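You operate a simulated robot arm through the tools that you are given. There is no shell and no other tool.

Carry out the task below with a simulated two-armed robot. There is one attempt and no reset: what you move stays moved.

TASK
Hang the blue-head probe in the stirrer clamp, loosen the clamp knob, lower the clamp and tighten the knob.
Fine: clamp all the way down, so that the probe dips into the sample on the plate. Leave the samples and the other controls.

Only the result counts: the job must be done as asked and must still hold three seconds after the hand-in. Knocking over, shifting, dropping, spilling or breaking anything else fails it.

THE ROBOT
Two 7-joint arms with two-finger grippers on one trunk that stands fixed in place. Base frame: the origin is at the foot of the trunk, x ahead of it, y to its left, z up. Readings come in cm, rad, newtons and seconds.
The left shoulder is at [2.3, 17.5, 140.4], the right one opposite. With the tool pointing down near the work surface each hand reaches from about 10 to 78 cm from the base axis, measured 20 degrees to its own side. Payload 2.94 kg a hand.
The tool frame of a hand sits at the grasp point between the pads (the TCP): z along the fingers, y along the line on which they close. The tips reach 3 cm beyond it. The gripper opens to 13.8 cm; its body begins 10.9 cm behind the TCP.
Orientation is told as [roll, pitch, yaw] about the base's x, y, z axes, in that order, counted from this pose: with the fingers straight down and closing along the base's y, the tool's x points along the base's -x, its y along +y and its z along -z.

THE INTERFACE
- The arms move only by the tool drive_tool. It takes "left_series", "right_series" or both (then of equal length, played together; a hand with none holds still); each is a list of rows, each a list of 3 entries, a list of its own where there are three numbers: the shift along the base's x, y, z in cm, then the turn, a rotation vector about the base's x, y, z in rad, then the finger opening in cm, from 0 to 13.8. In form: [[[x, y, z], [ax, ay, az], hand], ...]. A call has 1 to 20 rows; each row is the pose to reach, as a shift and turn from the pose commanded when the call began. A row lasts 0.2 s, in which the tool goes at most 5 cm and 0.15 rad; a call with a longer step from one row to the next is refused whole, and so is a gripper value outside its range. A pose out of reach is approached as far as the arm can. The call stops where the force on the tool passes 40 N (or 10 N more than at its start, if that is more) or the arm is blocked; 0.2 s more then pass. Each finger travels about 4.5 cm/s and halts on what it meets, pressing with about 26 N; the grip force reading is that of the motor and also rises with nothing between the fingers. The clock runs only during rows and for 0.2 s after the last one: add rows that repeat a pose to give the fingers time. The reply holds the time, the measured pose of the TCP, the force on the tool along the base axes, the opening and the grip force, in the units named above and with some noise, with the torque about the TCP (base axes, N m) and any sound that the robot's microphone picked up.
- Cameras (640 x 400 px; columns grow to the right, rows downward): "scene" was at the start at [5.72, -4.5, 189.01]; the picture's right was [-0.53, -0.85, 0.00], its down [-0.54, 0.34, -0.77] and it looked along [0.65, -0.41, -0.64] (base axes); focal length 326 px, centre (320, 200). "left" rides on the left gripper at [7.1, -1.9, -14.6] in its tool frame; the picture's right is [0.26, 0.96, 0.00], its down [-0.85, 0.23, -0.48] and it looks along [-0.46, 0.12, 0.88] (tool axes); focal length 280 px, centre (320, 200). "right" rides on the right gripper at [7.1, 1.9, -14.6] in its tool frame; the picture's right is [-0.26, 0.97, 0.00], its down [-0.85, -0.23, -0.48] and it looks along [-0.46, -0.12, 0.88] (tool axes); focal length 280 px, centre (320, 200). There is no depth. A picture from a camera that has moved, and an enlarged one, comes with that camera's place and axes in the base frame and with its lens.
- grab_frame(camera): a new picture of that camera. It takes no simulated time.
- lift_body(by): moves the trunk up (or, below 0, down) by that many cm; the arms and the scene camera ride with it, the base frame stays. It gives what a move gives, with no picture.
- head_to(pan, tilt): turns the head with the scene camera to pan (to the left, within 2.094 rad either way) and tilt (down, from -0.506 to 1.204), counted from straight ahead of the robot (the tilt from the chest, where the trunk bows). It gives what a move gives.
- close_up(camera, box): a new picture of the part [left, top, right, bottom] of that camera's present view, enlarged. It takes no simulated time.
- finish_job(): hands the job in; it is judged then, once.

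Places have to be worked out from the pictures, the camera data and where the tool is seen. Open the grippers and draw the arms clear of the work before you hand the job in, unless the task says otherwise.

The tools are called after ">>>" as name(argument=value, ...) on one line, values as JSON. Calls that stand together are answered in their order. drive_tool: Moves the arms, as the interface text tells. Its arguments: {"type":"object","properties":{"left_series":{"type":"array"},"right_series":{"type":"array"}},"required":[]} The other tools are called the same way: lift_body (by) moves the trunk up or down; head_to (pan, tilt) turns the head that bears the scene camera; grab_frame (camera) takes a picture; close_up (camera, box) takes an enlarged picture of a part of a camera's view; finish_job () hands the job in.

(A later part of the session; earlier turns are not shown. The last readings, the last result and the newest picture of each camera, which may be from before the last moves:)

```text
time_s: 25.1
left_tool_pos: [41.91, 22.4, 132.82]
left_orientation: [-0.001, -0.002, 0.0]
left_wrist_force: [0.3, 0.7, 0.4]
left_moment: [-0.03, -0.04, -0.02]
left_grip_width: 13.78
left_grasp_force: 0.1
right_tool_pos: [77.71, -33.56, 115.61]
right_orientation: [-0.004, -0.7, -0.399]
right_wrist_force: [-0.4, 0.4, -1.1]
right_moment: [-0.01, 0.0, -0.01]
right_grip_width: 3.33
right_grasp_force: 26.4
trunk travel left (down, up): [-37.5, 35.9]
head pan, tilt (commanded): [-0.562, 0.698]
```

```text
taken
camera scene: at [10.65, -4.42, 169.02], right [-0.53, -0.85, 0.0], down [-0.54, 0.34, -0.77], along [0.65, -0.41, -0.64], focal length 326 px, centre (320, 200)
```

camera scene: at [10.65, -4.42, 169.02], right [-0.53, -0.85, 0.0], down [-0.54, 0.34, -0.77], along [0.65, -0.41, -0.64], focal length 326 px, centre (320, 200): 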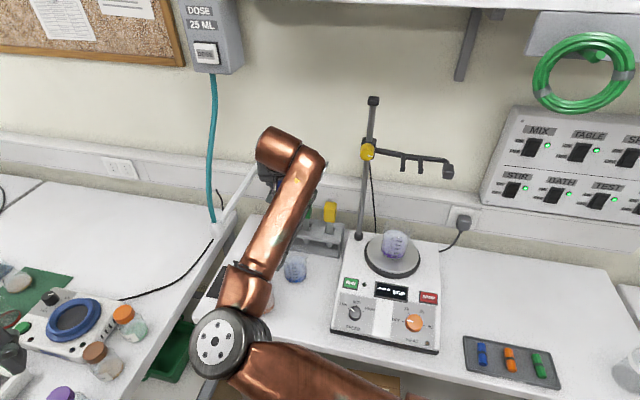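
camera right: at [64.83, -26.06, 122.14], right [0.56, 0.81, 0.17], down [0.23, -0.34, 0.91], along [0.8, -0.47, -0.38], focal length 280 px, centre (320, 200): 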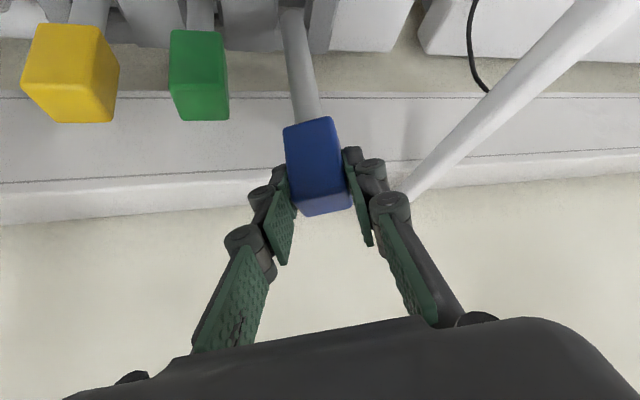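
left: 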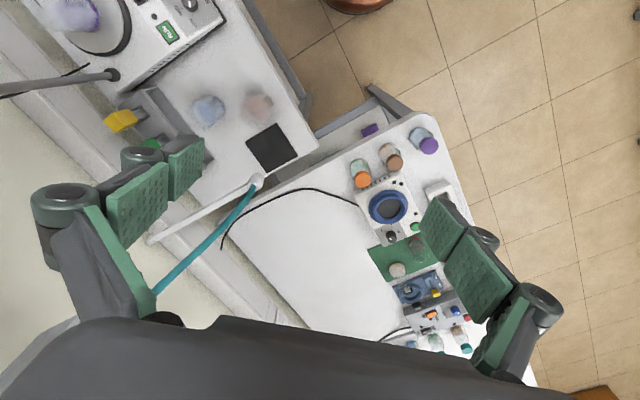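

The probe comes up smoothly. I keep lifting another 14 cm until its lower end is clear of the rack.

>>> drive_tool(right_series=[[[0, 0, 2.5], [0, 0, 0], 1], [[0, 0, 5], [0, 0, 0], 1], [[0, 0, 7.5], [0, 0, 0], 1], [[0, 0, 10], [0, 0, 0], 1], [[0, 0, 12], [0, 0, 0], 1], [[0, 0, 14], [0, 0, 0], 1], [[0, 0, 14], [0, 0, 0], 1]])

>>> grab_frame(camera="right")

>>> grab_frame(camera="scene")

```text
time_s: 26.7
left_tool_pos: [41.82, 22.47, 132.7]
left_orientation: [0.0, -0.001, 0.0]
left_wrist_force: [-0.2, -0.3, 0.2]
left_moment: [0.0, 0.02, -0.01]
left_grip_width: 13.79
left_grasp_force: 0.0
right_tool_pos: [77.58, -33.57, 129.53]
right_orientation: [-0.005, -0.701, -0.397]
right_wrist_force: [0.8, -0.3, -1.3]
right_moment: [0.01, -0.02, -0.01]
right_grip_width: 3.32
right_grasp_force: 26.1
trunk travel left (down, up): [-37.5, 35.9]
head pan, tilt (commanded): [-0.562, 0.698]
```

```text
taken
camera right: at [64.83, -26.05, 136.21], right [0.56, 0.81, 0.17], down [0.23, -0.34, 0.91], along [0.8, -0.47, -0.38], focal length 280 px, centre (320, 200)
```

right: 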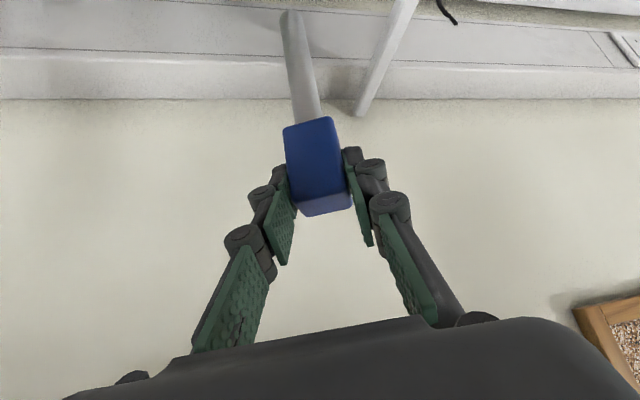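

```text
taken
camera scene: at [10.75, -4.45, 169.01], right [-0.53, -0.85, 0.0], down [-0.54, 0.34, -0.77], along [0.65, -0.41, -0.64], focal length 326 px, centre (320, 200)
```

scene: 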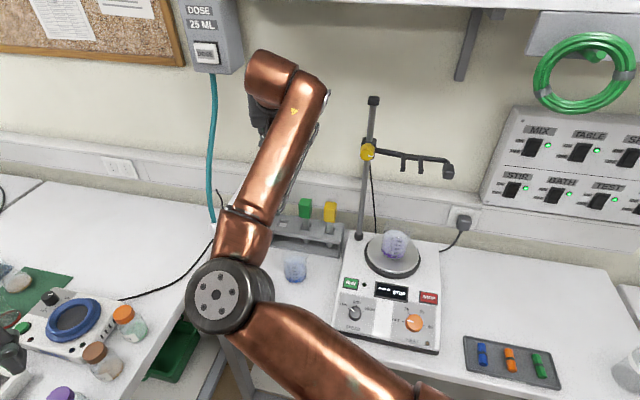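

The probe is fully out: its lower end is about 14.7 cm below the head centre. I carry it on a diagonal away from the wall to a point in front of the fork, turning the hand to face the wall squarely (heading -45°) and rising to about z=135.

>>> drive_tool(right_series=[[[-2, 0.8, 0.8], [0, 0, 0], 1], [[-5, 0.6, 1.6], [0, 0, -0.035], 1], [[-8, -0.4, 2.4], [0, 0, -0.07], 1], [[-11, -1.4, 3.2], [0, 0, -0.105], 1], [[-14, -2.5, 4], [0, 0, -0.14], 1], [[-17, -3.6, 4.8], [0, 0, -0.175], 1], [[-20, -4.8, 5.5], [0, 0, -0.21], 1], [[-23, -6, 5.5], [0, 0, -0.245], 1], [[-26, -7.3, 5.5], [0, 0, -0.28], 1], [[-29, -8.7, 5.5], [0, 0, -0.315], 1], [[-32, -10.3, 5.5], [0, 0, -0.35], 1], [[-35, -11.9, 5.5], [0, 0, -0.388], 1], [[-35, -11.9, 5.5], [0, 0, -0.388], 1]])

>>> grab_frame(camera="right")

>>> grab_frame(camera="scene")

```text
time_s: 29.5
left_tool_pos: [41.85, 22.57, 132.85]
left_orientation: [-0.001, -0.002, 0.002]
left_wrist_force: [-0.4, -0.2, 0.1]
left_moment: [-0.01, 0.02, -0.02]
left_grip_width: 13.79
left_grasp_force: 0.1
right_tool_pos: [42.85, -45.57, 135.14]
right_orientation: [-0.005, -0.699, -0.787]
right_wrist_force: [-0.7, -0.3, -0.4]
right_moment: [-0.02, 0.01, -0.03]
right_grip_width: 3.31
right_grasp_force: 26.3
trunk travel left (down, up): [-37.5, 35.9]
head pan, tilt (commanded): [-0.562, 0.698]
```

```text
taken
camera right: at [33.78, -33.64, 141.73], right [0.83, 0.54, 0.16], down [0.08, -0.4, 0.91], along [0.56, -0.74, -0.38], focal length 280 px, centre (320, 200)
```

right: 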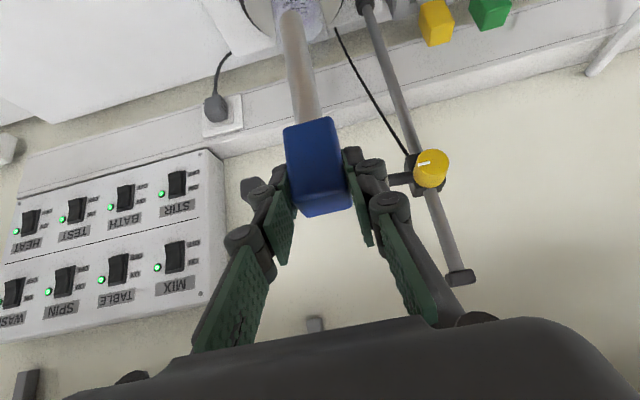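

```text
taken
camera scene: at [10.74, -4.39, 169.01], right [-0.53, -0.85, 0.0], down [-0.54, 0.34, -0.77], along [0.65, -0.41, -0.64], focal length 326 px, centre (320, 200)
```

scene: 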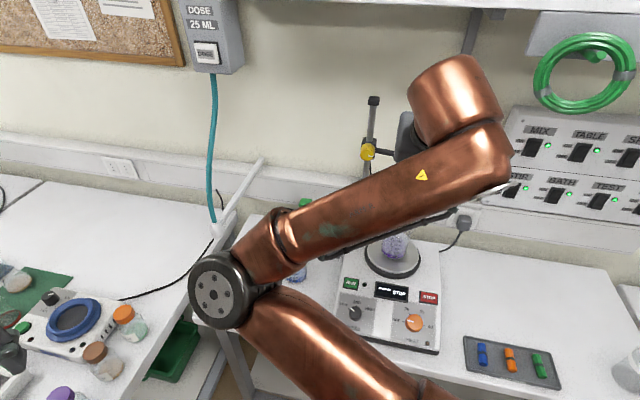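

The fork is hidden behind the held probe. I sidestep 5 cm along the wall and 4 cm up so that the hand camera sees the prongs beside the shank, to measure the exact offset.

>>> drive_tool(right_series=[[[-1.2, -1.2, 1.5], [0, 0, 0], 1], [[-2.4, -2.4, 3], [0, 0, 0], 1], [[-3.54, -3.54, 4], [0, 0, 0], 1], [[-3.54, -3.54, 4], [0, 0, 0], 1]])

>>> close_up(camera="right", box=[240, 20, 520, 220])

>>> grab_frame(camera="right")

```text
time_s: 30.5
left_tool_pos: [41.98, 22.68, 132.7]
left_orientation: [-0.001, -0.002, 0.0]
left_wrist_force: [0.2, 0.7, 0.0]
left_moment: [-0.01, 0.02, -0.01]
left_grip_width: 13.81
left_grasp_force: 0.0
right_tool_pos: [39.29, -49.14, 138.94]
right_orientation: [-0.004, -0.7, -0.786]
right_wrist_force: [-0.2, 1.4, -0.9]
right_moment: [0.0, 0.05, -0.02]
right_grip_width: 3.33
right_grasp_force: 26.2
trunk travel left (down, up): [-37.5, 35.9]
head pan, tilt (commanded): [-0.562, 0.698]
```

```text
2.00 times, centred on (380, 120) of right
camera zoom: at [30.23, -37.29, 145.66], right [0.83, 0.54, 0.17], down [0.08, -0.4, 0.91], along [0.56, -0.74, -0.38], focal length 561 px, centre (200, 360)
```

zoom: 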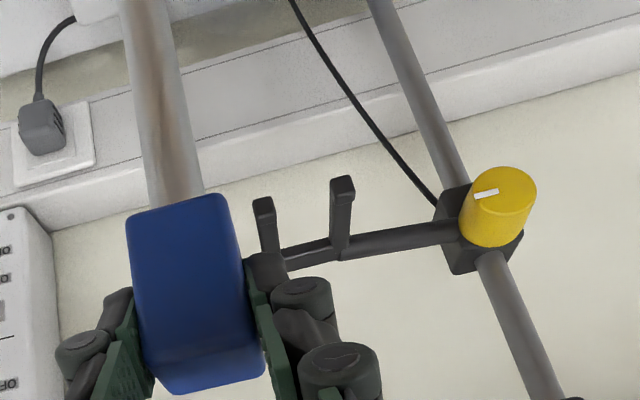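

```text
taken
camera right: at [30.23, -37.29, 145.66], right [0.83, 0.54, 0.17], down [0.08, -0.4, 0.91], along [0.56, -0.74, -0.38], focal length 280 px, centre (320, 200)
```

right: 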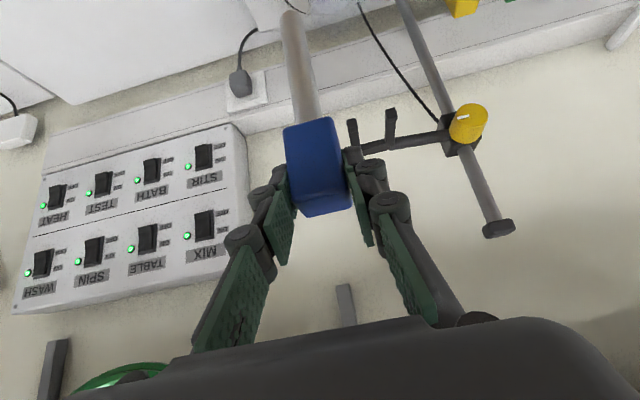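

From this view both prongs measure to U-offsets of +3.2 and +6.9 cm from the tool centre line, so the slot's mid-line is 5.0 cm along +u, and the 1.8 cm shank fits the ~2.6 cm gap. I go back 5.0 cm along the wall, lower 3 cm, and advance 4.5 cm toward the fork.

>>> drive_tool(right_series=[[[1.2, 1.2, -0.8], [0, 0, 0], 1], [[2.4, 2.4, -1.6], [0, 0, 0], 1], [[3.54, 3.54, -2.4], [0, 0, 0], 1], [[3.54, 3.54, -3], [0, 0, 0], 1], [[5.1, 1.98, -3], [0, 0, 0], 1], [[6.72, 0.36, -3], [0, 0, 0], 1], [[6.72, 0.36, -3], [0, 0, 0], 1]])

>>> grab_frame(camera="right")

>>> close_up(camera="right", box=[240, 20, 440, 220])

>>> grab_frame(camera="scene")

```text
time_s: 32.1
left_tool_pos: [41.77, 22.5, 132.68]
left_orientation: [-0.001, -0.001, 0.001]
left_wrist_force: [-0.2, 0.4, 0.1]
left_moment: [-0.03, -0.01, 0.02]
left_grip_width: 13.83
left_grasp_force: 0.0
right_tool_pos: [46.14, -48.73, 136.12]
right_orientation: [-0.004, -0.7, -0.787]
right_wrist_force: [-0.3, -0.4, -0.8]
right_moment: [-0.01, 0.03, -0.01]
right_grip_width: 3.29
right_grasp_force: 25.4
trunk travel left (down, up): [-37.5, 35.9]
head pan, tilt (commanded): [-0.562, 0.698]
```

```text
taken
camera right: at [36.91, -36.8, 142.68], right [0.83, 0.54, 0.17], down [0.08, -0.4, 0.91], along [0.56, -0.74, -0.38], focal length 280 px, centre (320, 200)
```

right: 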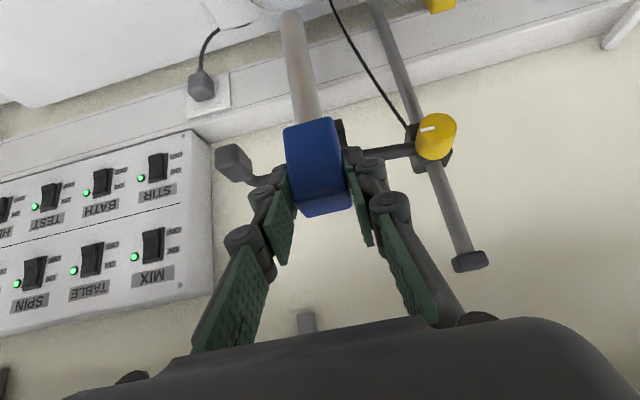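

```text
2.00 times, centred on (340, 120) of right
camera zoom: at [36.91, -36.8, 142.68], right [0.83, 0.54, 0.17], down [0.08, -0.4, 0.91], along [0.56, -0.74, -0.38], focal length 561 px, centre (280, 360)
```

zoom: 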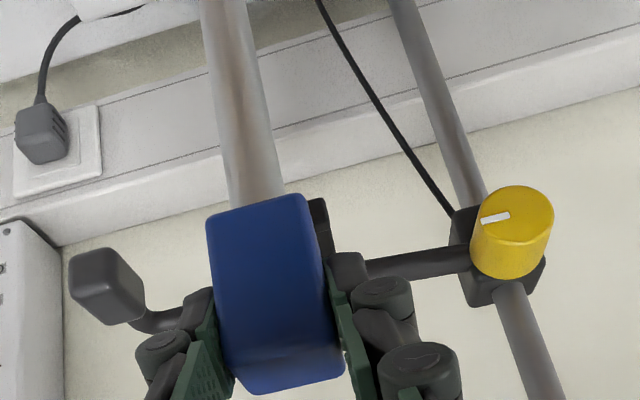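

```text
taken
camera scene: at [10.67, -4.41, 169.02], right [-0.53, -0.85, 0.0], down [-0.54, 0.34, -0.77], along [0.65, -0.41, -0.64], focal length 326 px, centre (320, 200)
```

scene: 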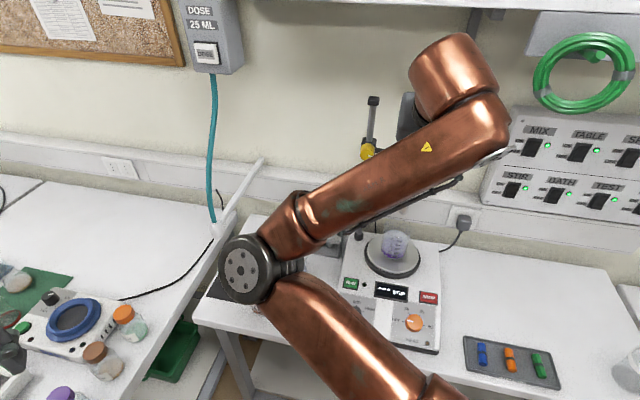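

The right prong tip appears just right of the head at the expected offset, so the shank is aligned with the slot. I advance the remaining 5 cm into the fork, keeping the head about 1.5 cm above the prongs.

>>> drive_tool(right_series=[[[0.6, -0.6, 0], [0, 0, 0], 1], [[1.2, -1.2, 0], [0, 0, 0], 1], [[1.8, -1.8, 0], [0, 0, 0], 1], [[2.4, -2.4, 0], [0, 0, 0], 1], [[3.0, -3.0, 0], [0, 0, 0], 1], [[3.54, -3.54, 0], [0, 0, 0], 1], [[3.54, -3.54, 0], [0, 0, 0], 1]])

>>> close_up(camera="right", box=[180, 20, 460, 240])

>>> grab_frame(camera="scene")

```text
time_s: 33.7
left_tool_pos: [41.81, 22.52, 132.85]
left_orientation: [0.0, 0.001, -0.001]
left_wrist_force: [-0.1, 0.0, 0.5]
left_moment: [-0.01, 0.0, -0.01]
left_grip_width: 13.79
left_grasp_force: 0.1
right_tool_pos: [49.66, -52.14, 135.93]
right_orientation: [-0.004, -0.7, -0.786]
right_wrist_force: [-0.2, 0.1, -0.6]
right_moment: [0.03, 0.0, 0.01]
right_grip_width: 3.29
right_grasp_force: 26.2
trunk travel left (down, up): [-37.5, 35.9]
head pan, tilt (commanded): [-0.562, 0.698]
```

```text
1.82 times, centred on (320, 130) of right
camera zoom: at [40.57, -40.39, 142.59], right [0.83, 0.54, 0.17], down [0.08, -0.4, 0.91], along [0.56, -0.74, -0.38], focal length 510 px, centre (320, 327)
```

zoom: 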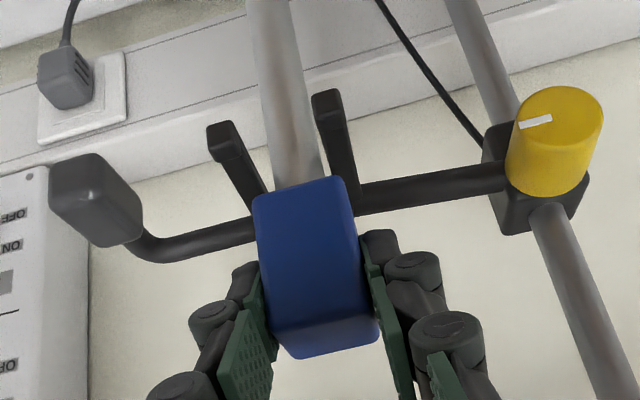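

```text
taken
camera scene: at [10.68, -4.44, 169.02], right [-0.53, -0.85, 0.0], down [-0.54, 0.34, -0.77], along [0.65, -0.41, -0.64], focal length 326 px, centre (320, 200)
```

scene: 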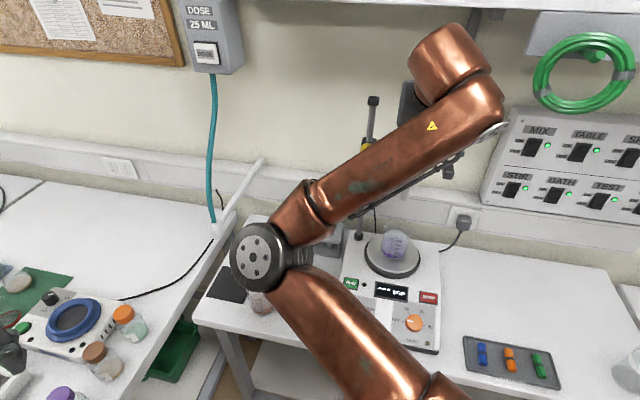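

The shank sits between the two prongs with clearance on both sides. I lower in small steps and watch the vertical force for the head touching the prongs.

>>> drive_tool(right_series=[[[0, 0, -0.4], [0, 0, 0], 1], [[0, 0, -0.8], [0, 0, 0], 1], [[0, 0, -1.1], [0, 0, 0], 1], [[0, 0, -1.1], [0, 0, 0], 1]])

>>> close_up(camera="right", box=[180, 20, 460, 240])

```text
time_s: 34.7
left_tool_pos: [41.85, 22.54, 132.73]
left_orientation: [-0.001, 0.001, 0.0]
left_wrist_force: [0.4, 0.1, 0.3]
left_moment: [0.0, -0.01, 0.03]
left_grip_width: 13.8
left_grasp_force: 0.1
right_tool_pos: [49.64, -52.28, 134.97]
right_orientation: [-0.004, -0.699, -0.785]
right_wrist_force: [0.3, 0.2, 0.1]
right_moment: [0.0, 0.0, 0.01]
right_grip_width: 3.3
right_grasp_force: 25.6
trunk travel left (down, up): [-37.5, 35.9]
head pan, tilt (commanded): [-0.562, 0.698]
```

```text
1.82 times, centred on (320, 130) of right
camera zoom: at [40.51, -40.36, 141.54], right [0.83, 0.54, 0.17], down [0.08, -0.4, 0.91], along [0.56, -0.74, -0.38], focal length 510 px, centre (320, 327)
```

zoom: 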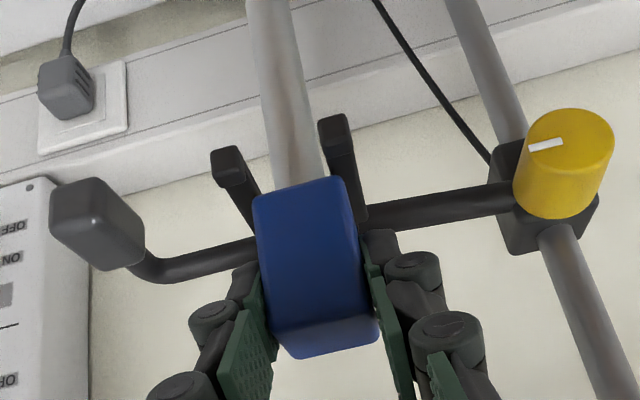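

No contact yet. I go down another 0.5 cm in fine steps.

>>> drive_tool(right_series=[[[0, 0, -0.15], [0, 0, 0], 1], [[0, 0, -0.3], [0, 0, 0], 1], [[0, 0, -0.4], [0, 0, 0], 1], [[0, 0, -0.5], [0, 0, 0], 1]])

```text
time_s: 35.7
left_tool_pos: [41.81, 22.68, 132.82]
left_orientation: [-0.003, -0.002, -0.001]
left_wrist_force: [0.4, 0.4, -0.4]
left_moment: [0.01, -0.01, -0.02]
left_grip_width: 13.79
left_grasp_force: 0.0
right_tool_pos: [49.58, -52.25, 134.65]
right_orientation: [-0.005, -0.705, -0.787]
right_wrist_force: [3.7, -3.6, 14.4]
right_moment: [-0.06, -0.11, -0.01]
right_grip_width: 3.32
right_grasp_force: 25.9
trunk travel left (down, up): [-37.5, 35.9]
head pan, tilt (commanded): [-0.562, 0.698]
```

The head touches the prongs (about 14 N up at TCP z 134.7). I ease the load a little, then open the fingers to release it.

>>> drive_tool(right_series=[[[0, 0, 0.2], [0, 0, 0], 1], [[0, 0, 0.3], [0, 0, 0], 1], [[0, 0, 0.3], [0, 0, 0], 3.6], [[0, 0, 0.3], [0, 0, 0], 4.2], [[0, 0, 0.3], [0, 0, 0], 5], [[0, 0, 0.3], [0, 0, 0], 5]])

>>> close_up(camera="right", box=[180, 20, 460, 240])

```text
time_s: 37.1
left_tool_pos: [41.79, 22.53, 132.79]
left_orientation: [-0.002, 0.0, 0.0]
left_wrist_force: [-0.2, -1.2, -0.2]
left_moment: [0.0, -0.01, -0.05]
left_grip_width: 13.82
left_grasp_force: 0.1
right_tool_pos: [49.56, -52.22, 134.66]
right_orientation: [-0.005, -0.701, -0.786]
right_wrist_force: [0.5, -0.2, -0.5]
right_moment: [-0.05, 0.01, 0.01]
right_grip_width: 5.0
right_grasp_force: 0.1
trunk travel left (down, up): [-37.5, 35.9]
head pan, tilt (commanded): [-0.562, 0.698]
```

```text
1.82 times, centred on (320, 130) of right
camera zoom: at [40.53, -40.34, 141.37], right [0.83, 0.54, 0.17], down [0.08, -0.4, 0.91], along [0.56, -0.74, -0.38], focal length 510 px, centre (320, 327)
```

zoom: 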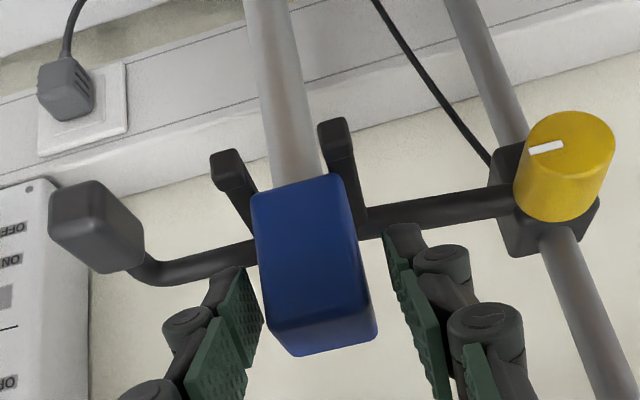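

The probe hangs free in the fork. I withdraw the hand along its own axis and look again.

>>> drive_tool(right_series=[[[-0.9, 0.9, 1.5], [0, 0, 0], 5], [[-1.8, 1.8, 3], [0, 0, 0], 5], [[-3.2, 3.2, 5], [0, 0, 0], 5], [[-4.6, 4.6, 6], [0, 0, 0], 5], [[-6, 6, 7], [0, 0, 0], 5], [[-6, 6, 7], [0, 0, 0], 5]])

>>> grab_frame(camera="right")

>>> grab_frame(camera="scene")

```text
time_s: 38.5
left_tool_pos: [41.84, 22.38, 132.8]
left_orientation: [-0.001, -0.001, 0.0]
left_wrist_force: [-0.3, 1.0, 0.8]
left_moment: [0.03, 0.05, 0.0]
left_grip_width: 13.79
left_grasp_force: 0.0
right_tool_pos: [43.43, -46.13, 141.75]
right_orientation: [-0.004, -0.699, -0.785]
right_wrist_force: [0.7, 0.7, -0.2]
right_moment: [0.0, -0.02, 0.02]
right_grip_width: 5.0
right_grasp_force: 0.0
trunk travel left (down, up): [-37.5, 35.9]
head pan, tilt (commanded): [-0.562, 0.698]
```

```text
taken
camera right: at [34.38, -34.34, 148.4], right [0.83, 0.54, 0.17], down [0.08, -0.4, 0.91], along [0.56, -0.74, -0.38], focal length 280 px, centre (320, 200)
```

right: 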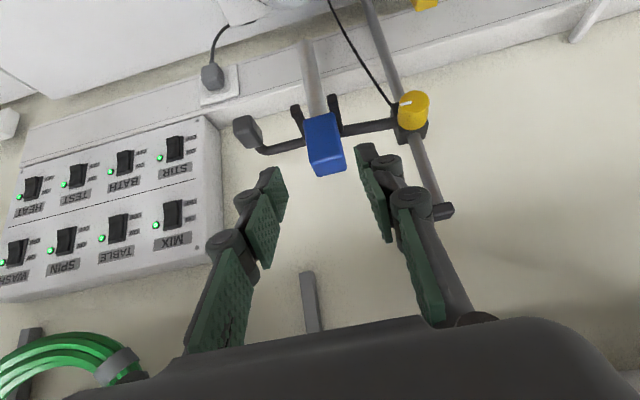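

```text
taken
camera scene: at [10.75, -4.5, 169.01], right [-0.53, -0.85, 0.0], down [-0.54, 0.34, -0.77], along [0.65, -0.41, -0.64], focal length 326 px, centre (320, 200)
```

scene: 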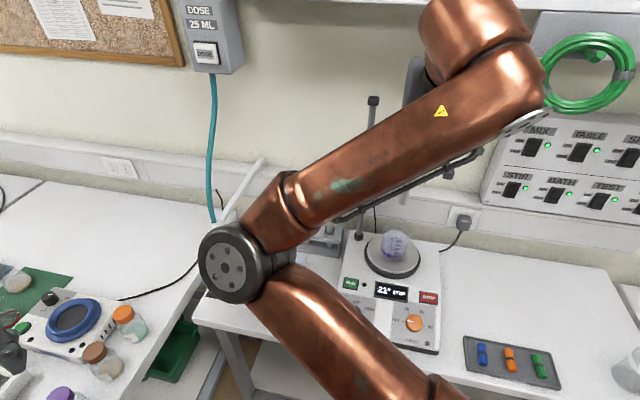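

The probe hangs straight in the fork and the stirrer display now reads "21° STOP", so it is recognised. Next is the knob (face at about (58.0,-46.7,129.8)): I move the right hand in front of it and pitch to 60° tilt, still facing the wall.

>>> drive_tool(right_series=[[[1, 1.2, -1], [-0.03, -0.03, 0], 6], [[2, 2.4, -2.5], [-0.06, -0.06, 0], 6], [[3, 3.6, -4], [-0.09, -0.09, 0], 6], [[4, 4.8, -6], [-0.13, -0.13, 0], 6], [[5, 5.6, -8], [-0.17, -0.17, 0], 6], [[6, 6.4, -9.5], [-0.21, -0.21, 0], 6], [[6.8, 7.2, -10.75], [-0.247, -0.247, 0], 6], [[6.8, 7.2, -10.75], [-0.247, -0.247, 0], 6]])

>>> grab_frame(camera="right")

>>> grab_frame(camera="scene")

```text
time_s: 40.3
left_tool_pos: [41.84, 22.46, 132.76]
left_orientation: [-0.001, -0.001, 0.001]
left_wrist_force: [-0.1, -0.1, -0.5]
left_moment: [0.01, 0.01, 0.0]
left_grip_width: 13.82
left_grasp_force: 0.0
right_tool_pos: [50.3, -39.04, 131.06]
right_orientation: [-0.003, -1.051, -0.787]
right_wrist_force: [0.1, -0.5, -0.3]
right_moment: [0.0, 0.01, -0.02]
right_grip_width: 6.0
right_grasp_force: 0.0
trunk travel left (down, up): [-37.5, 35.9]
head pan, tilt (commanded): [-0.562, 0.698]
```

```text
taken
camera right: at [40.22, -26.2, 132.18], right [0.78, 0.59, 0.23], down [-0.16, -0.17, 0.97], along [0.61, -0.79, -0.04], focal length 280 px, centre (320, 200)
```

right: 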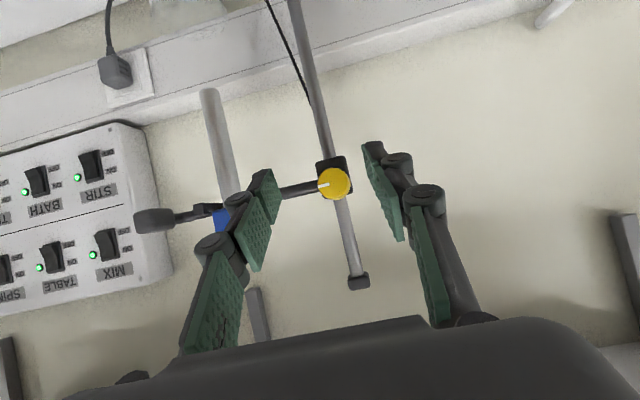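

```text
taken
camera scene: at [10.67, -4.46, 169.02], right [-0.53, -0.85, 0.0], down [-0.54, 0.34, -0.77], along [0.65, -0.41, -0.64], focal length 326 px, centre (320, 200)
```

scene: 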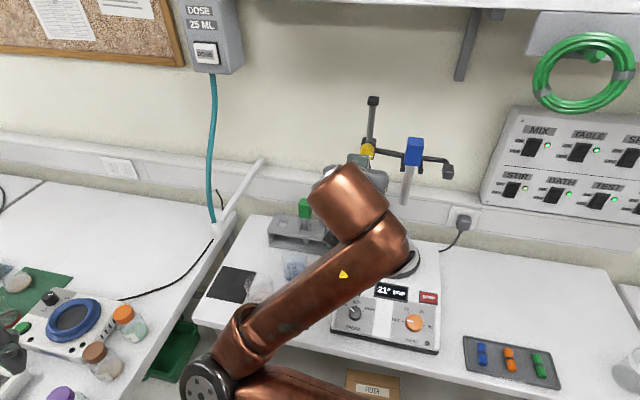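

The pose is reached and the scene camera now also sees the clamp with the blue probe. I zoom in on knob, mark and probe.

>>> close_up(camera="right", box=[270, 130, 400, 230])

>>> close_up(camera="scene", box=[330, 80, 470, 230])

```text
4.00 times, centred on (335, 180) of right
camera zoom: at [40.22, -26.2, 132.18], right [0.78, 0.59, 0.23], down [-0.16, -0.17, 0.97], along [0.61, -0.79, -0.04], focal length 1122 px, centre (260, 280)
```

zoom: 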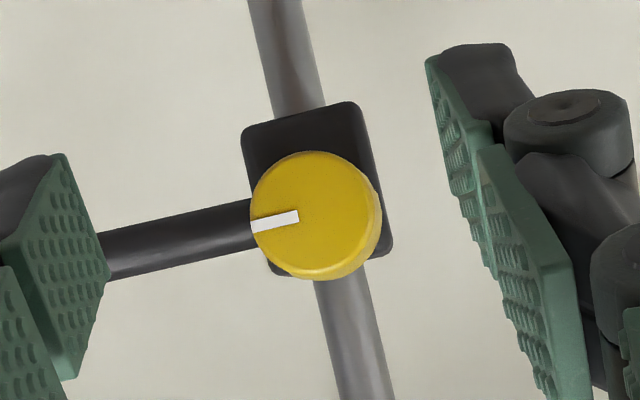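

```text
2.67 times, centred on (400, 155) of scene
camera zoom: at [10.67, -4.46, 169.02], right [-0.53, -0.85, 0.0], down [-0.54, 0.34, -0.77], along [0.65, -0.41, -0.64], focal length 868 px, centre (107, 320)
```

zoom: 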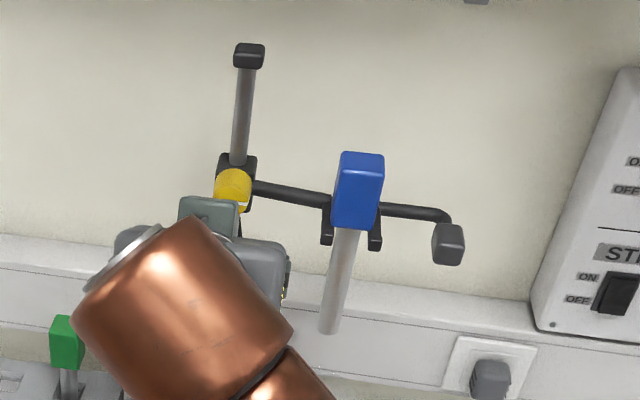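

The knob's mark points straight toward the clamp arm (-u). Loosening is counter-clockwise seen from the room. I first test in free air how far this hand can swing about the knob's axis: +1.0 rad in the loosening direction.

>>> drive_tool(right_series=[[[0, 0, 0], [-0.1, 0.1, 0], 6], [[0, 0, 0], [-0.2, 0.2, 0], 6], [[0, 0, 0], [-0.3, 0.3, 0], 6], [[0, 0, 0], [-0.4, 0.4, 0], 6], [[0, 0, 0], [-0.5, 0.5, 0], 6], [[0, 0, 0], [-0.6, 0.6, 0], 6], [[0, 0, 0], [-0.7, 0.7, 0], 6], [[0, 0, 0], [-0.7, 0.7, 0], 6]])

>>> grab_frame(camera="scene")

>>> grab_frame(camera="right")

```text
time_s: 42.1
left_tool_pos: [41.8, 22.41, 132.77]
left_orientation: [-0.002, -0.001, -0.001]
left_wrist_force: [1.2, -0.4, -0.3]
left_moment: [-0.01, 0.02, -0.01]
left_grip_width: 13.76
left_grasp_force: 0.1
right_tool_pos: [50.38, -38.95, 131.07]
right_orientation: [-1.262, -0.497, 0.185]
right_wrist_force: [1.1, -0.1, 0.4]
right_moment: [0.03, -0.03, 0.0]
right_grip_width: 6.01
right_grasp_force: 0.1
trunk travel left (down, up): [-37.5, 35.9]
head pan, tilt (commanded): [-0.562, 0.698]
```

```text
taken
camera scene: at [10.67, -4.43, 169.02], right [-0.53, -0.85, 0.0], down [-0.54, 0.34, -0.77], along [0.65, -0.41, -0.64], focal length 326 px, centre (320, 200)
```

scene: 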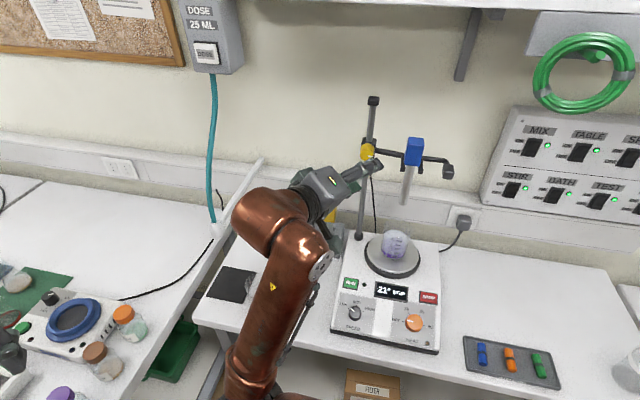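

```text
taken
camera right: at [40.34, -26.14, 130.04], right [0.6, 0.41, -0.68], down [0.49, 0.48, 0.72], along [0.63, -0.77, 0.09], focal length 280 px, centre (320, 200)
```

right: 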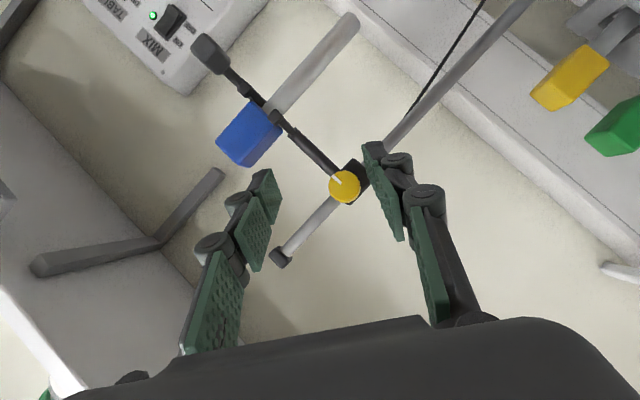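

+1.0 rad is fully reached. I test a further 0.6 rad in the same direction to know the limit.

>>> drive_tool(right_series=[[[0, 0, 0], [-0.1, 0.1, 0], 6], [[0, 0, 0], [-0.2, 0.2, 0], 6], [[0, 0, 0], [-0.3, 0.3, 0], 6], [[0, 0, 0], [-0.424, 0.424, 0], 6], [[0, 0, 0], [-0.424, 0.424, 0], 6]])

>>> grab_frame(camera="scene")

```text
refused: row 4 steps farther than a row can; nothing moved
```

```text
taken
camera scene: at [10.67, -4.43, 169.02], right [-0.53, -0.85, 0.0], down [-0.54, 0.34, -0.77], along [0.65, -0.41, -0.64], focal length 326 px, centre (320, 200)
```

scene: 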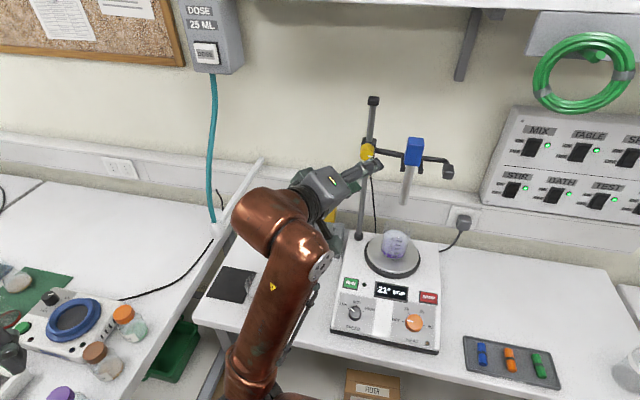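

The last step was just over the row limit; I repeat with even steps of 0.14 rad.

>>> drive_tool(right_series=[[[0, 0, 0], [-0.1, 0.1, 0], 6], [[0, 0, 0], [-0.2, 0.2, 0], 6], [[0, 0, 0], [-0.3, 0.3, 0], 6], [[0, 0, 0], [-0.4, 0.4, 0], 6], [[0, 0, 0], [-0.4, 0.4, 0], 6]])

>>> grab_frame(camera="scene")

```text
time_s: 43.3
left_tool_pos: [41.93, 22.6, 132.87]
left_orientation: [-0.001, -0.001, 0.0]
left_wrist_force: [0.4, -0.8, -0.3]
left_moment: [-0.01, 0.01, -0.02]
left_grip_width: 13.79
left_grasp_force: 0.1
right_tool_pos: [50.23, -39.25, 131.4]
right_orientation: [-1.575, -0.018, 0.261]
right_wrist_force: [0.4, 0.4, 0.2]
right_moment: [-0.01, 0.01, 0.05]
right_grip_width: 5.99
right_grasp_force: 0.0
trunk travel left (down, up): [-37.5, 35.9]
head pan, tilt (commanded): [-0.562, 0.698]
```

```text
taken
camera scene: at [10.68, -4.4, 169.02], right [-0.53, -0.85, 0.0], down [-0.54, 0.34, -0.77], along [0.65, -0.41, -0.64], focal length 326 px, centre (320, 200)
```

scene: 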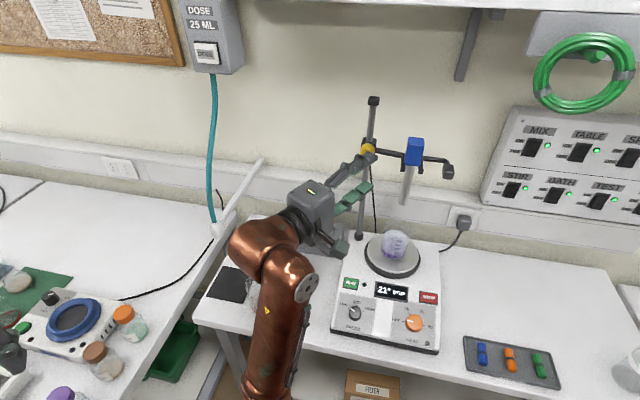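

The full +1.57 rad swing is reachable. Now I swing back past the neutral orientation to about -0.5 rad to check the starting pose for the grip.

>>> drive_tool(right_series=[[[0, 0, 0], [0.1, -0.1, 0], 6], [[0, 0, 0], [0.2, -0.2, 0], 6], [[0, 0, 0], [0.3, -0.3, 0], 6], [[0, 0, 0], [0.4, -0.4, 0], 6], [[0, 0, 0], [0.5, -0.5, 0], 6], [[0, 0, 0], [0.6, -0.6, 0], 6], [[0, 0, 0], [0.7, -0.7, 0], 6], [[0, 0, 0], [0.8, -0.8, 0], 6], [[0, 0, 0], [0.9, -0.9, 0], 6], [[0, 0, 0], [1.0, -1.0, 0], 6], [[0, 0, 0], [1.1, -1.1, 0], 6], [[0, 0, 0], [1.2, -1.2, 0], 6], [[0, 0, 0], [1.3, -1.3, 0], 6], [[0, 0, 0], [1.4, -1.4, 0], 6], [[0, 0, 0], [1.46, -1.46, 0], 6], [[0, 0, 0], [1.46, -1.46, 0], 6]])

>>> grab_frame(camera="right")

>>> grab_frame(camera="scene")

```text
time_s: 46.7
left_tool_pos: [41.79, 22.58, 132.88]
left_orientation: [-0.001, 0.001, 0.0]
left_wrist_force: [0.3, 0.2, 0.5]
left_moment: [0.04, 0.01, -0.01]
left_grip_width: 13.8
left_grasp_force: 0.0
right_tool_pos: [52.8, -39.23, 132.48]
right_orientation: [0.836, -0.859, -1.49]
right_wrist_force: [0.3, -0.6, -0.3]
right_moment: [-0.01, 0.01, 0.01]
right_grip_width: 5.97
right_grasp_force: 0.1
right hand out of reach, approached as far as the arm can: row 13, 14, 15, 16
trunk travel left (down, up): [-37.5, 35.9]
head pan, tilt (commanded): [-0.562, 0.698]
```

```text
taken
camera right: at [42.15, -27.01, 134.33], right [0.61, 0.42, 0.67], down [-0.47, -0.48, 0.74], along [0.63, -0.77, -0.1], focal length 280 px, centre (320, 200)
```

right: 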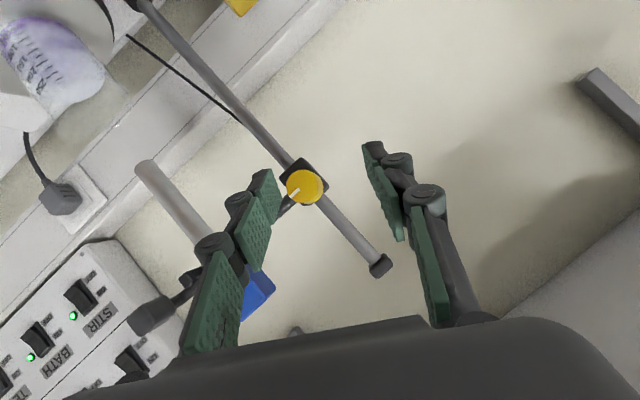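

```text
taken
camera scene: at [10.66, -4.4, 169.02], right [-0.53, -0.85, 0.0], down [-0.54, 0.34, -0.77], along [0.65, -0.41, -0.64], focal length 326 px, centre (320, 200)
```

scene: 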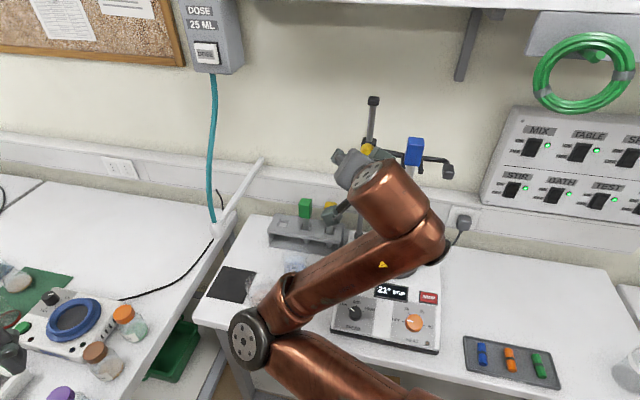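

The orientation -0.5 rad was reached only with a small position error, so I will start the grip from about -0.2 rad. I move to a point 5.5 cm in front of the knob grasp with that orientation.

>>> drive_tool(right_series=[[[0.05, -0.8, -0.4], [-0.07, 0.07, 0], 6], [[0.1, -1.6, -0.9], [-0.14, 0.14, 0], 6], [[0.16, -2.56, -1.38], [-0.212, 0.212, 0], 6], [[0.16, -2.56, -1.38], [-0.212, 0.212, 0], 6]])

>>> grab_frame(camera="right")

```text
time_s: 47.7
left_tool_pos: [41.86, 22.41, 132.76]
left_orientation: [-0.001, -0.001, 0.0]
left_wrist_force: [0.0, 0.1, -0.6]
left_moment: [-0.03, 0.02, -0.01]
left_grip_width: 13.81
left_grasp_force: 0.1
right_tool_pos: [52.93, -41.9, 131.1]
right_orientation: [0.395, -1.012, -1.131]
right_wrist_force: [0.6, 0.0, 0.7]
right_moment: [-0.02, 0.03, -0.03]
right_grip_width: 6.0
right_grasp_force: 0.1
trunk travel left (down, up): [-37.5, 35.9]
head pan, tilt (commanded): [-0.562, 0.698]
```

```text
taken
camera right: at [42.65, -29.26, 132.53], right [0.73, 0.54, 0.42], down [-0.29, -0.31, 0.91], along [0.62, -0.78, -0.07], focal length 280 px, centre (320, 200)
```

right: 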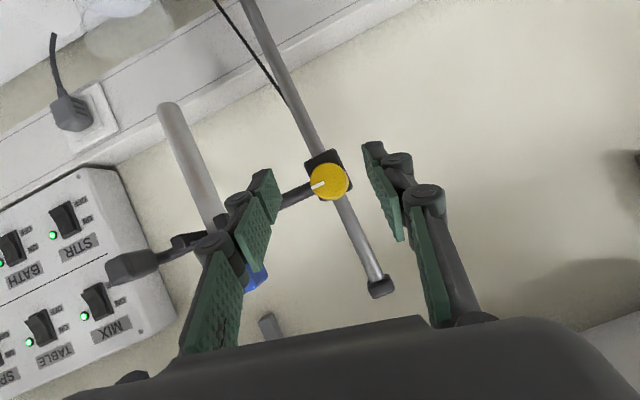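

The knob is centred between the fingers (offset below 1 mm). I advance 5.5 cm straight toward the wall so the pads flank the knob.

>>> drive_tool(right_series=[[[1, -1, 0], [0, 0, 0], 6], [[2, -2, 0], [0, 0, 0], 6], [[2.8, -2.8, 0.1], [0, 0, 0], 6], [[3.4, -3.4, 0.1], [0, 0, 0], 6], [[3.87, -3.87, 0.1], [0, 0, 0], 6], [[3.87, -3.87, 0.1], [0, 0, 0], 6]])

>>> grab_frame(camera="right")

>>> close_up(camera="right", box=[230, 120, 430, 260])

```text
time_s: 49.1
left_tool_pos: [41.86, 22.51, 132.76]
left_orientation: [-0.002, 0.0, 0.0]
left_wrist_force: [-0.6, -0.8, 0.0]
left_moment: [-0.01, 0.01, 0.02]
left_grip_width: 13.82
left_grasp_force: 0.0
right_tool_pos: [56.81, -45.86, 131.11]
right_orientation: [0.401, -1.014, -1.133]
right_wrist_force: [-0.1, 0.8, 0.2]
right_moment: [-0.01, -0.01, 0.0]
right_grip_width: 6.01
right_grasp_force: 0.0
trunk travel left (down, up): [-37.5, 35.9]
head pan, tilt (commanded): [-0.562, 0.698]
```

```text
taken
camera right: at [46.5, -33.19, 132.62], right [0.73, 0.54, 0.42], down [-0.29, -0.31, 0.9], along [0.62, -0.78, -0.07], focal length 280 px, centre (320, 200)
```

right: 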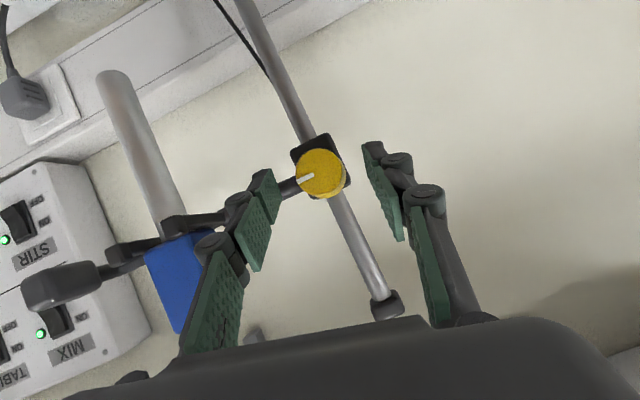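

```text
2.86 times, centred on (330, 190) of right
camera zoom: at [46.5, -33.19, 132.62], right [0.73, 0.54, 0.42], down [-0.29, -0.31, 0.9], along [0.62, -0.78, -0.07], focal length 801 px, centre (291, 229)
```

zoom: 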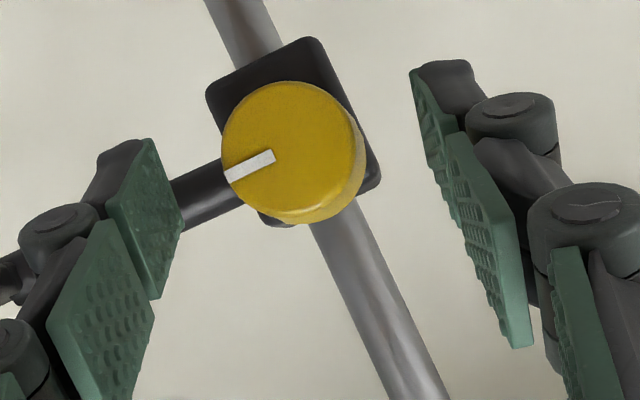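

The pads flank the knob symmetrically (offset about 1 mm). I close the fingers on it.

>>> drive_tool(right_series=[[[0, 0, 0], [0, 0, 0], 4.6], [[0, 0, 0], [0, 0, 0], 3.6], [[0, 0, 0], [0, 0, 0], 2.8], [[0, 0, 0], [0, 0, 0], 2], [[0, 0, 0], [0, 0, 0], 1], [[0, 0, 0], [0, 0, 0], 1]])

>>> close_up(camera="right", box=[230, 120, 430, 260])

```text
time_s: 50.5
left_tool_pos: [41.83, 22.51, 132.8]
left_orientation: [-0.002, 0.0, 0.0]
left_wrist_force: [0.4, -0.3, -0.7]
left_moment: [-0.01, 0.02, 0.03]
left_grip_width: 13.78
left_grasp_force: 0.1
right_tool_pos: [56.78, -45.7, 130.98]
right_orientation: [0.399, -1.014, -1.133]
right_wrist_force: [2.8, 0.8, 1.2]
right_moment: [-0.12, -0.22, 0.12]
right_grip_width: 3.02
right_grasp_force: 44.8
trunk travel left (down, up): [-37.5, 35.9]
head pan, tilt (commanded): [-0.562, 0.698]
```

```text
2.86 times, centred on (330, 190) of right
camera zoom: at [46.53, -33.15, 132.61], right [0.73, 0.54, 0.42], down [-0.29, -0.31, 0.91], along [0.62, -0.78, -0.07], focal length 801 px, centre (291, 229)
```

zoom: 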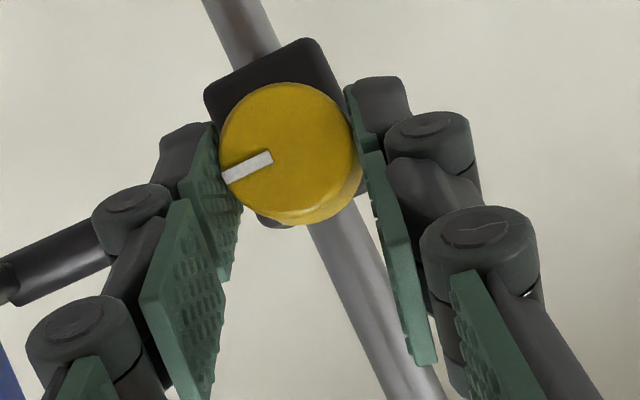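

The knob is gripped (width 3.0 cm). I turn it 0.6 rad in the loosening direction about its own axis and look at the effect.

>>> drive_tool(right_series=[[[0.082, 0.082, 0.018], [-0.0707, 0.0707, 0], 1], [[0.164, 0.164, 0.023], [-0.1414, 0.1414, 0], 1], [[0.247, 0.247, 0.018], [-0.2121, 0.2121, 0], 1], [[0.329, 0.329, 0], [-0.2828, 0.2828, 0], 1], [[0.409, 0.409, -0.029], [-0.3536, 0.3536, 0], 1], [[0.486, 0.486, -0.069], [-0.4243, 0.4243, 0], 1], [[0.486, 0.486, -0.069], [-0.4243, 0.4243, 0], 1]])

>>> close_up(camera="right", box=[230, 120, 430, 260])

>>> grab_frame(camera="scene")

```text
time_s: 52.1
left_tool_pos: [41.94, 22.53, 132.65]
left_orientation: [-0.003, -0.001, -0.001]
left_wrist_force: [0.0, 0.6, 0.1]
left_moment: [0.02, 0.01, -0.02]
left_grip_width: 13.8
left_grasp_force: 0.1
right_tool_pos: [57.31, -45.24, 131.06]
right_orientation: [-0.7, -0.929, -0.197]
right_wrist_force: [3.3, 2.4, -1.0]
right_moment: [0.13, 0.02, 0.0]
right_grip_width: 3.01
right_grasp_force: 44.8
trunk travel left (down, up): [-37.5, 35.9]
head pan, tilt (commanded): [-0.562, 0.698]
```

```text
2.86 times, centred on (330, 190) of right
camera zoom: at [47.45, -32.22, 131.31], right [0.79, 0.6, -0.16], down [0.12, 0.11, 0.99], along [0.61, -0.8, 0.01], focal length 801 px, centre (291, 229)
```

zoom: 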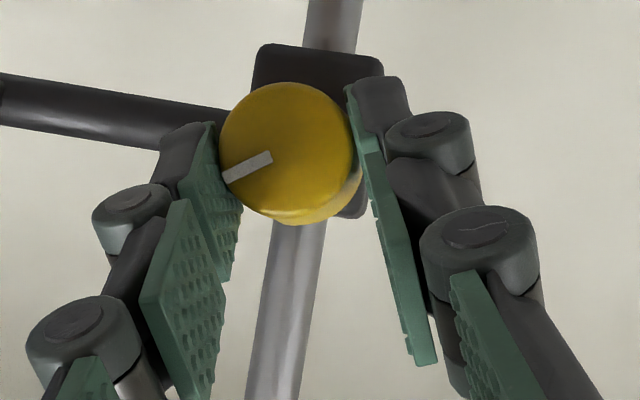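

```text
taken
camera scene: at [10.78, -4.4, 169.01], right [-0.53, -0.85, 0.0], down [-0.55, 0.34, -0.77], along [0.65, -0.41, -0.64], focal length 326 px, centre (320, 200)
```

scene: 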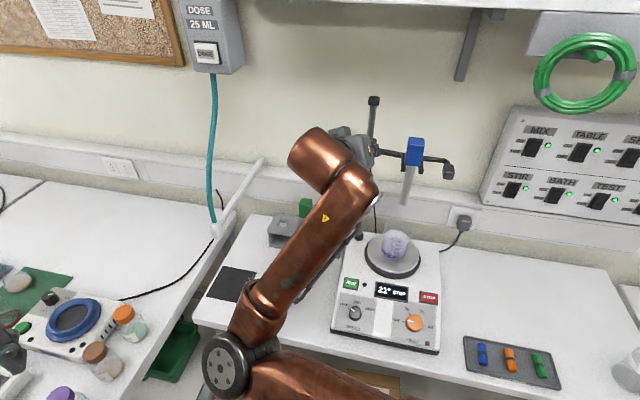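

The knob turned with the hand (the mark keeps its place relative to the pads while the boss turned in view). I continue to +1.3 rad, about 1.5 rad in total.

>>> drive_tool(right_series=[[[0.074, 0.074, -0.051], [-0.0707, 0.0707, 0], 1], [[0.145, 0.145, -0.112], [-0.1414, 0.1414, 0], 1], [[0.211, 0.211, -0.183], [-0.2121, 0.2121, 0], 1], [[0.272, 0.272, -0.263], [-0.2828, 0.2828, 0], 1], [[0.326, 0.326, -0.35], [-0.3536, 0.3536, 0], 1], [[0.374, 0.374, -0.446], [-0.4243, 0.4243, 0], 1], [[0.415, 0.415, -0.547], [-0.495, 0.495, 0], 1], [[0.449, 0.449, -0.654], [-0.5657, 0.5657, 0], 1], [[0.475, 0.475, -0.765], [-0.6364, 0.6364, 0], 1], [[0.475, 0.475, -0.765], [-0.6364, 0.6364, 0], 1]])

>>> grab_frame(camera="right")

>>> grab_frame(camera="scene")

```text
time_s: 54.3
left_tool_pos: [41.84, 22.63, 132.77]
left_orientation: [0.0, 0.0, 0.001]
left_wrist_force: [0.5, 0.9, 0.5]
left_moment: [0.0, 0.0, -0.01]
left_grip_width: 13.81
left_grasp_force: 0.0
right_tool_pos: [57.83, -44.74, 130.2]
right_orientation: [-1.434, -0.242, 0.248]
right_wrist_force: [-3.1, 10.7, -10.7]
right_moment: [0.4, 0.19, -0.33]
right_grip_width: 3.0
right_grasp_force: 45.3
trunk travel left (down, up): [-37.5, 35.9]
head pan, tilt (commanded): [-0.562, 0.698]
```

```text
taken
camera right: at [47.49, -32.17, 128.64], right [0.44, 0.25, -0.87], down [0.62, 0.61, 0.49], along [0.65, -0.75, 0.11], focal length 280 px, centre (320, 200)
```

right: 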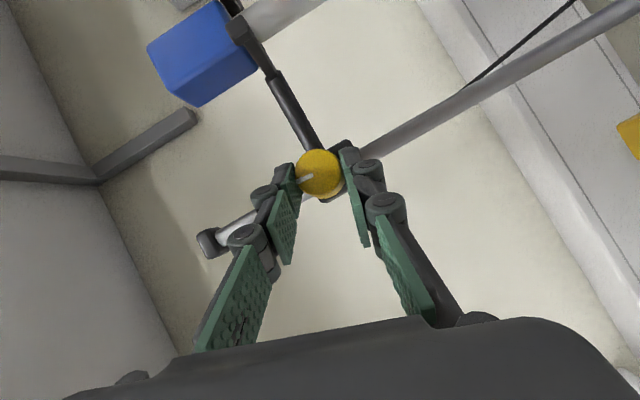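

```text
taken
camera scene: at [10.76, -4.26, 169.01], right [-0.53, -0.85, 0.0], down [-0.54, 0.34, -0.77], along [0.65, -0.41, -0.64], focal length 326 px, centre (320, 200)
```

scene: 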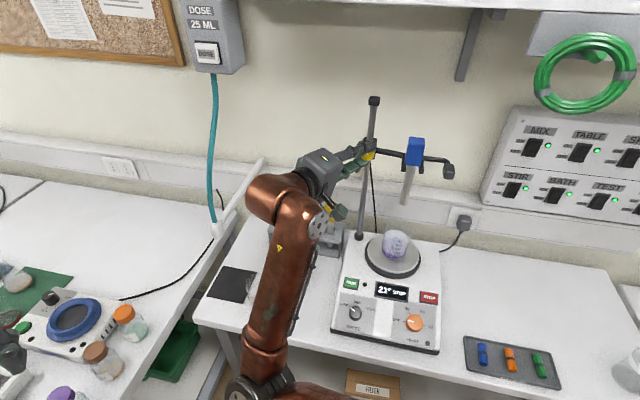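

The knob is now turned about 1.5 rad, and about 10 N pulls down on the hand, which could be the freed clamp's weight. I test with a 0.4 cm downward move.

>>> drive_tool(right_series=[[[0, 0, -0.2], [0, 0, 0], 1], [[0, 0, -0.4], [0, 0, 0], 1], [[0, 0, -0.4], [0, 0, 0], 1]])

>>> close_up(camera="scene", box=[280, 80, 480, 230])

```text
time_s: 55.1
left_tool_pos: [41.72, 22.61, 132.76]
left_orientation: [-0.002, 0.0, 0.0]
left_wrist_force: [-0.1, -0.3, 0.4]
left_moment: [0.04, -0.02, 0.03]
left_grip_width: 13.82
left_grasp_force: 0.1
right_tool_pos: [57.78, -44.72, 130.0]
right_orientation: [-1.436, -0.244, 0.249]
right_wrist_force: [4.8, 3.0, 1.3]
right_moment: [-0.43, -0.44, 0.86]
right_grip_width: 2.98
right_grasp_force: 44.9
trunk travel left (down, up): [-37.5, 35.9]
head pan, tilt (commanded): [-0.562, 0.698]
```

```text
2.67 times, centred on (380, 155) of scene
camera zoom: at [10.76, -4.32, 169.02], right [-0.53, -0.85, 0.0], down [-0.54, 0.34, -0.77], along [0.65, -0.41, -0.64], focal length 868 px, centre (160, 320)
```

zoom: 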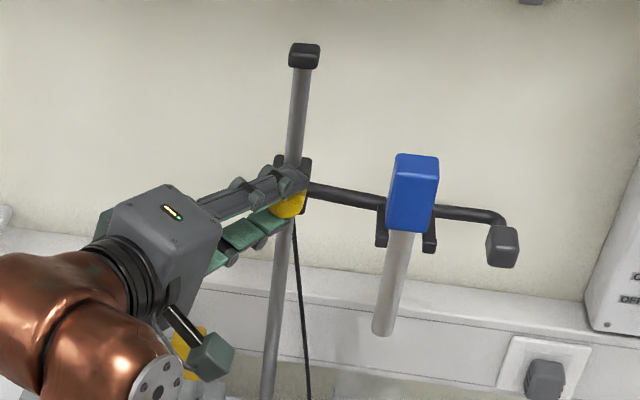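

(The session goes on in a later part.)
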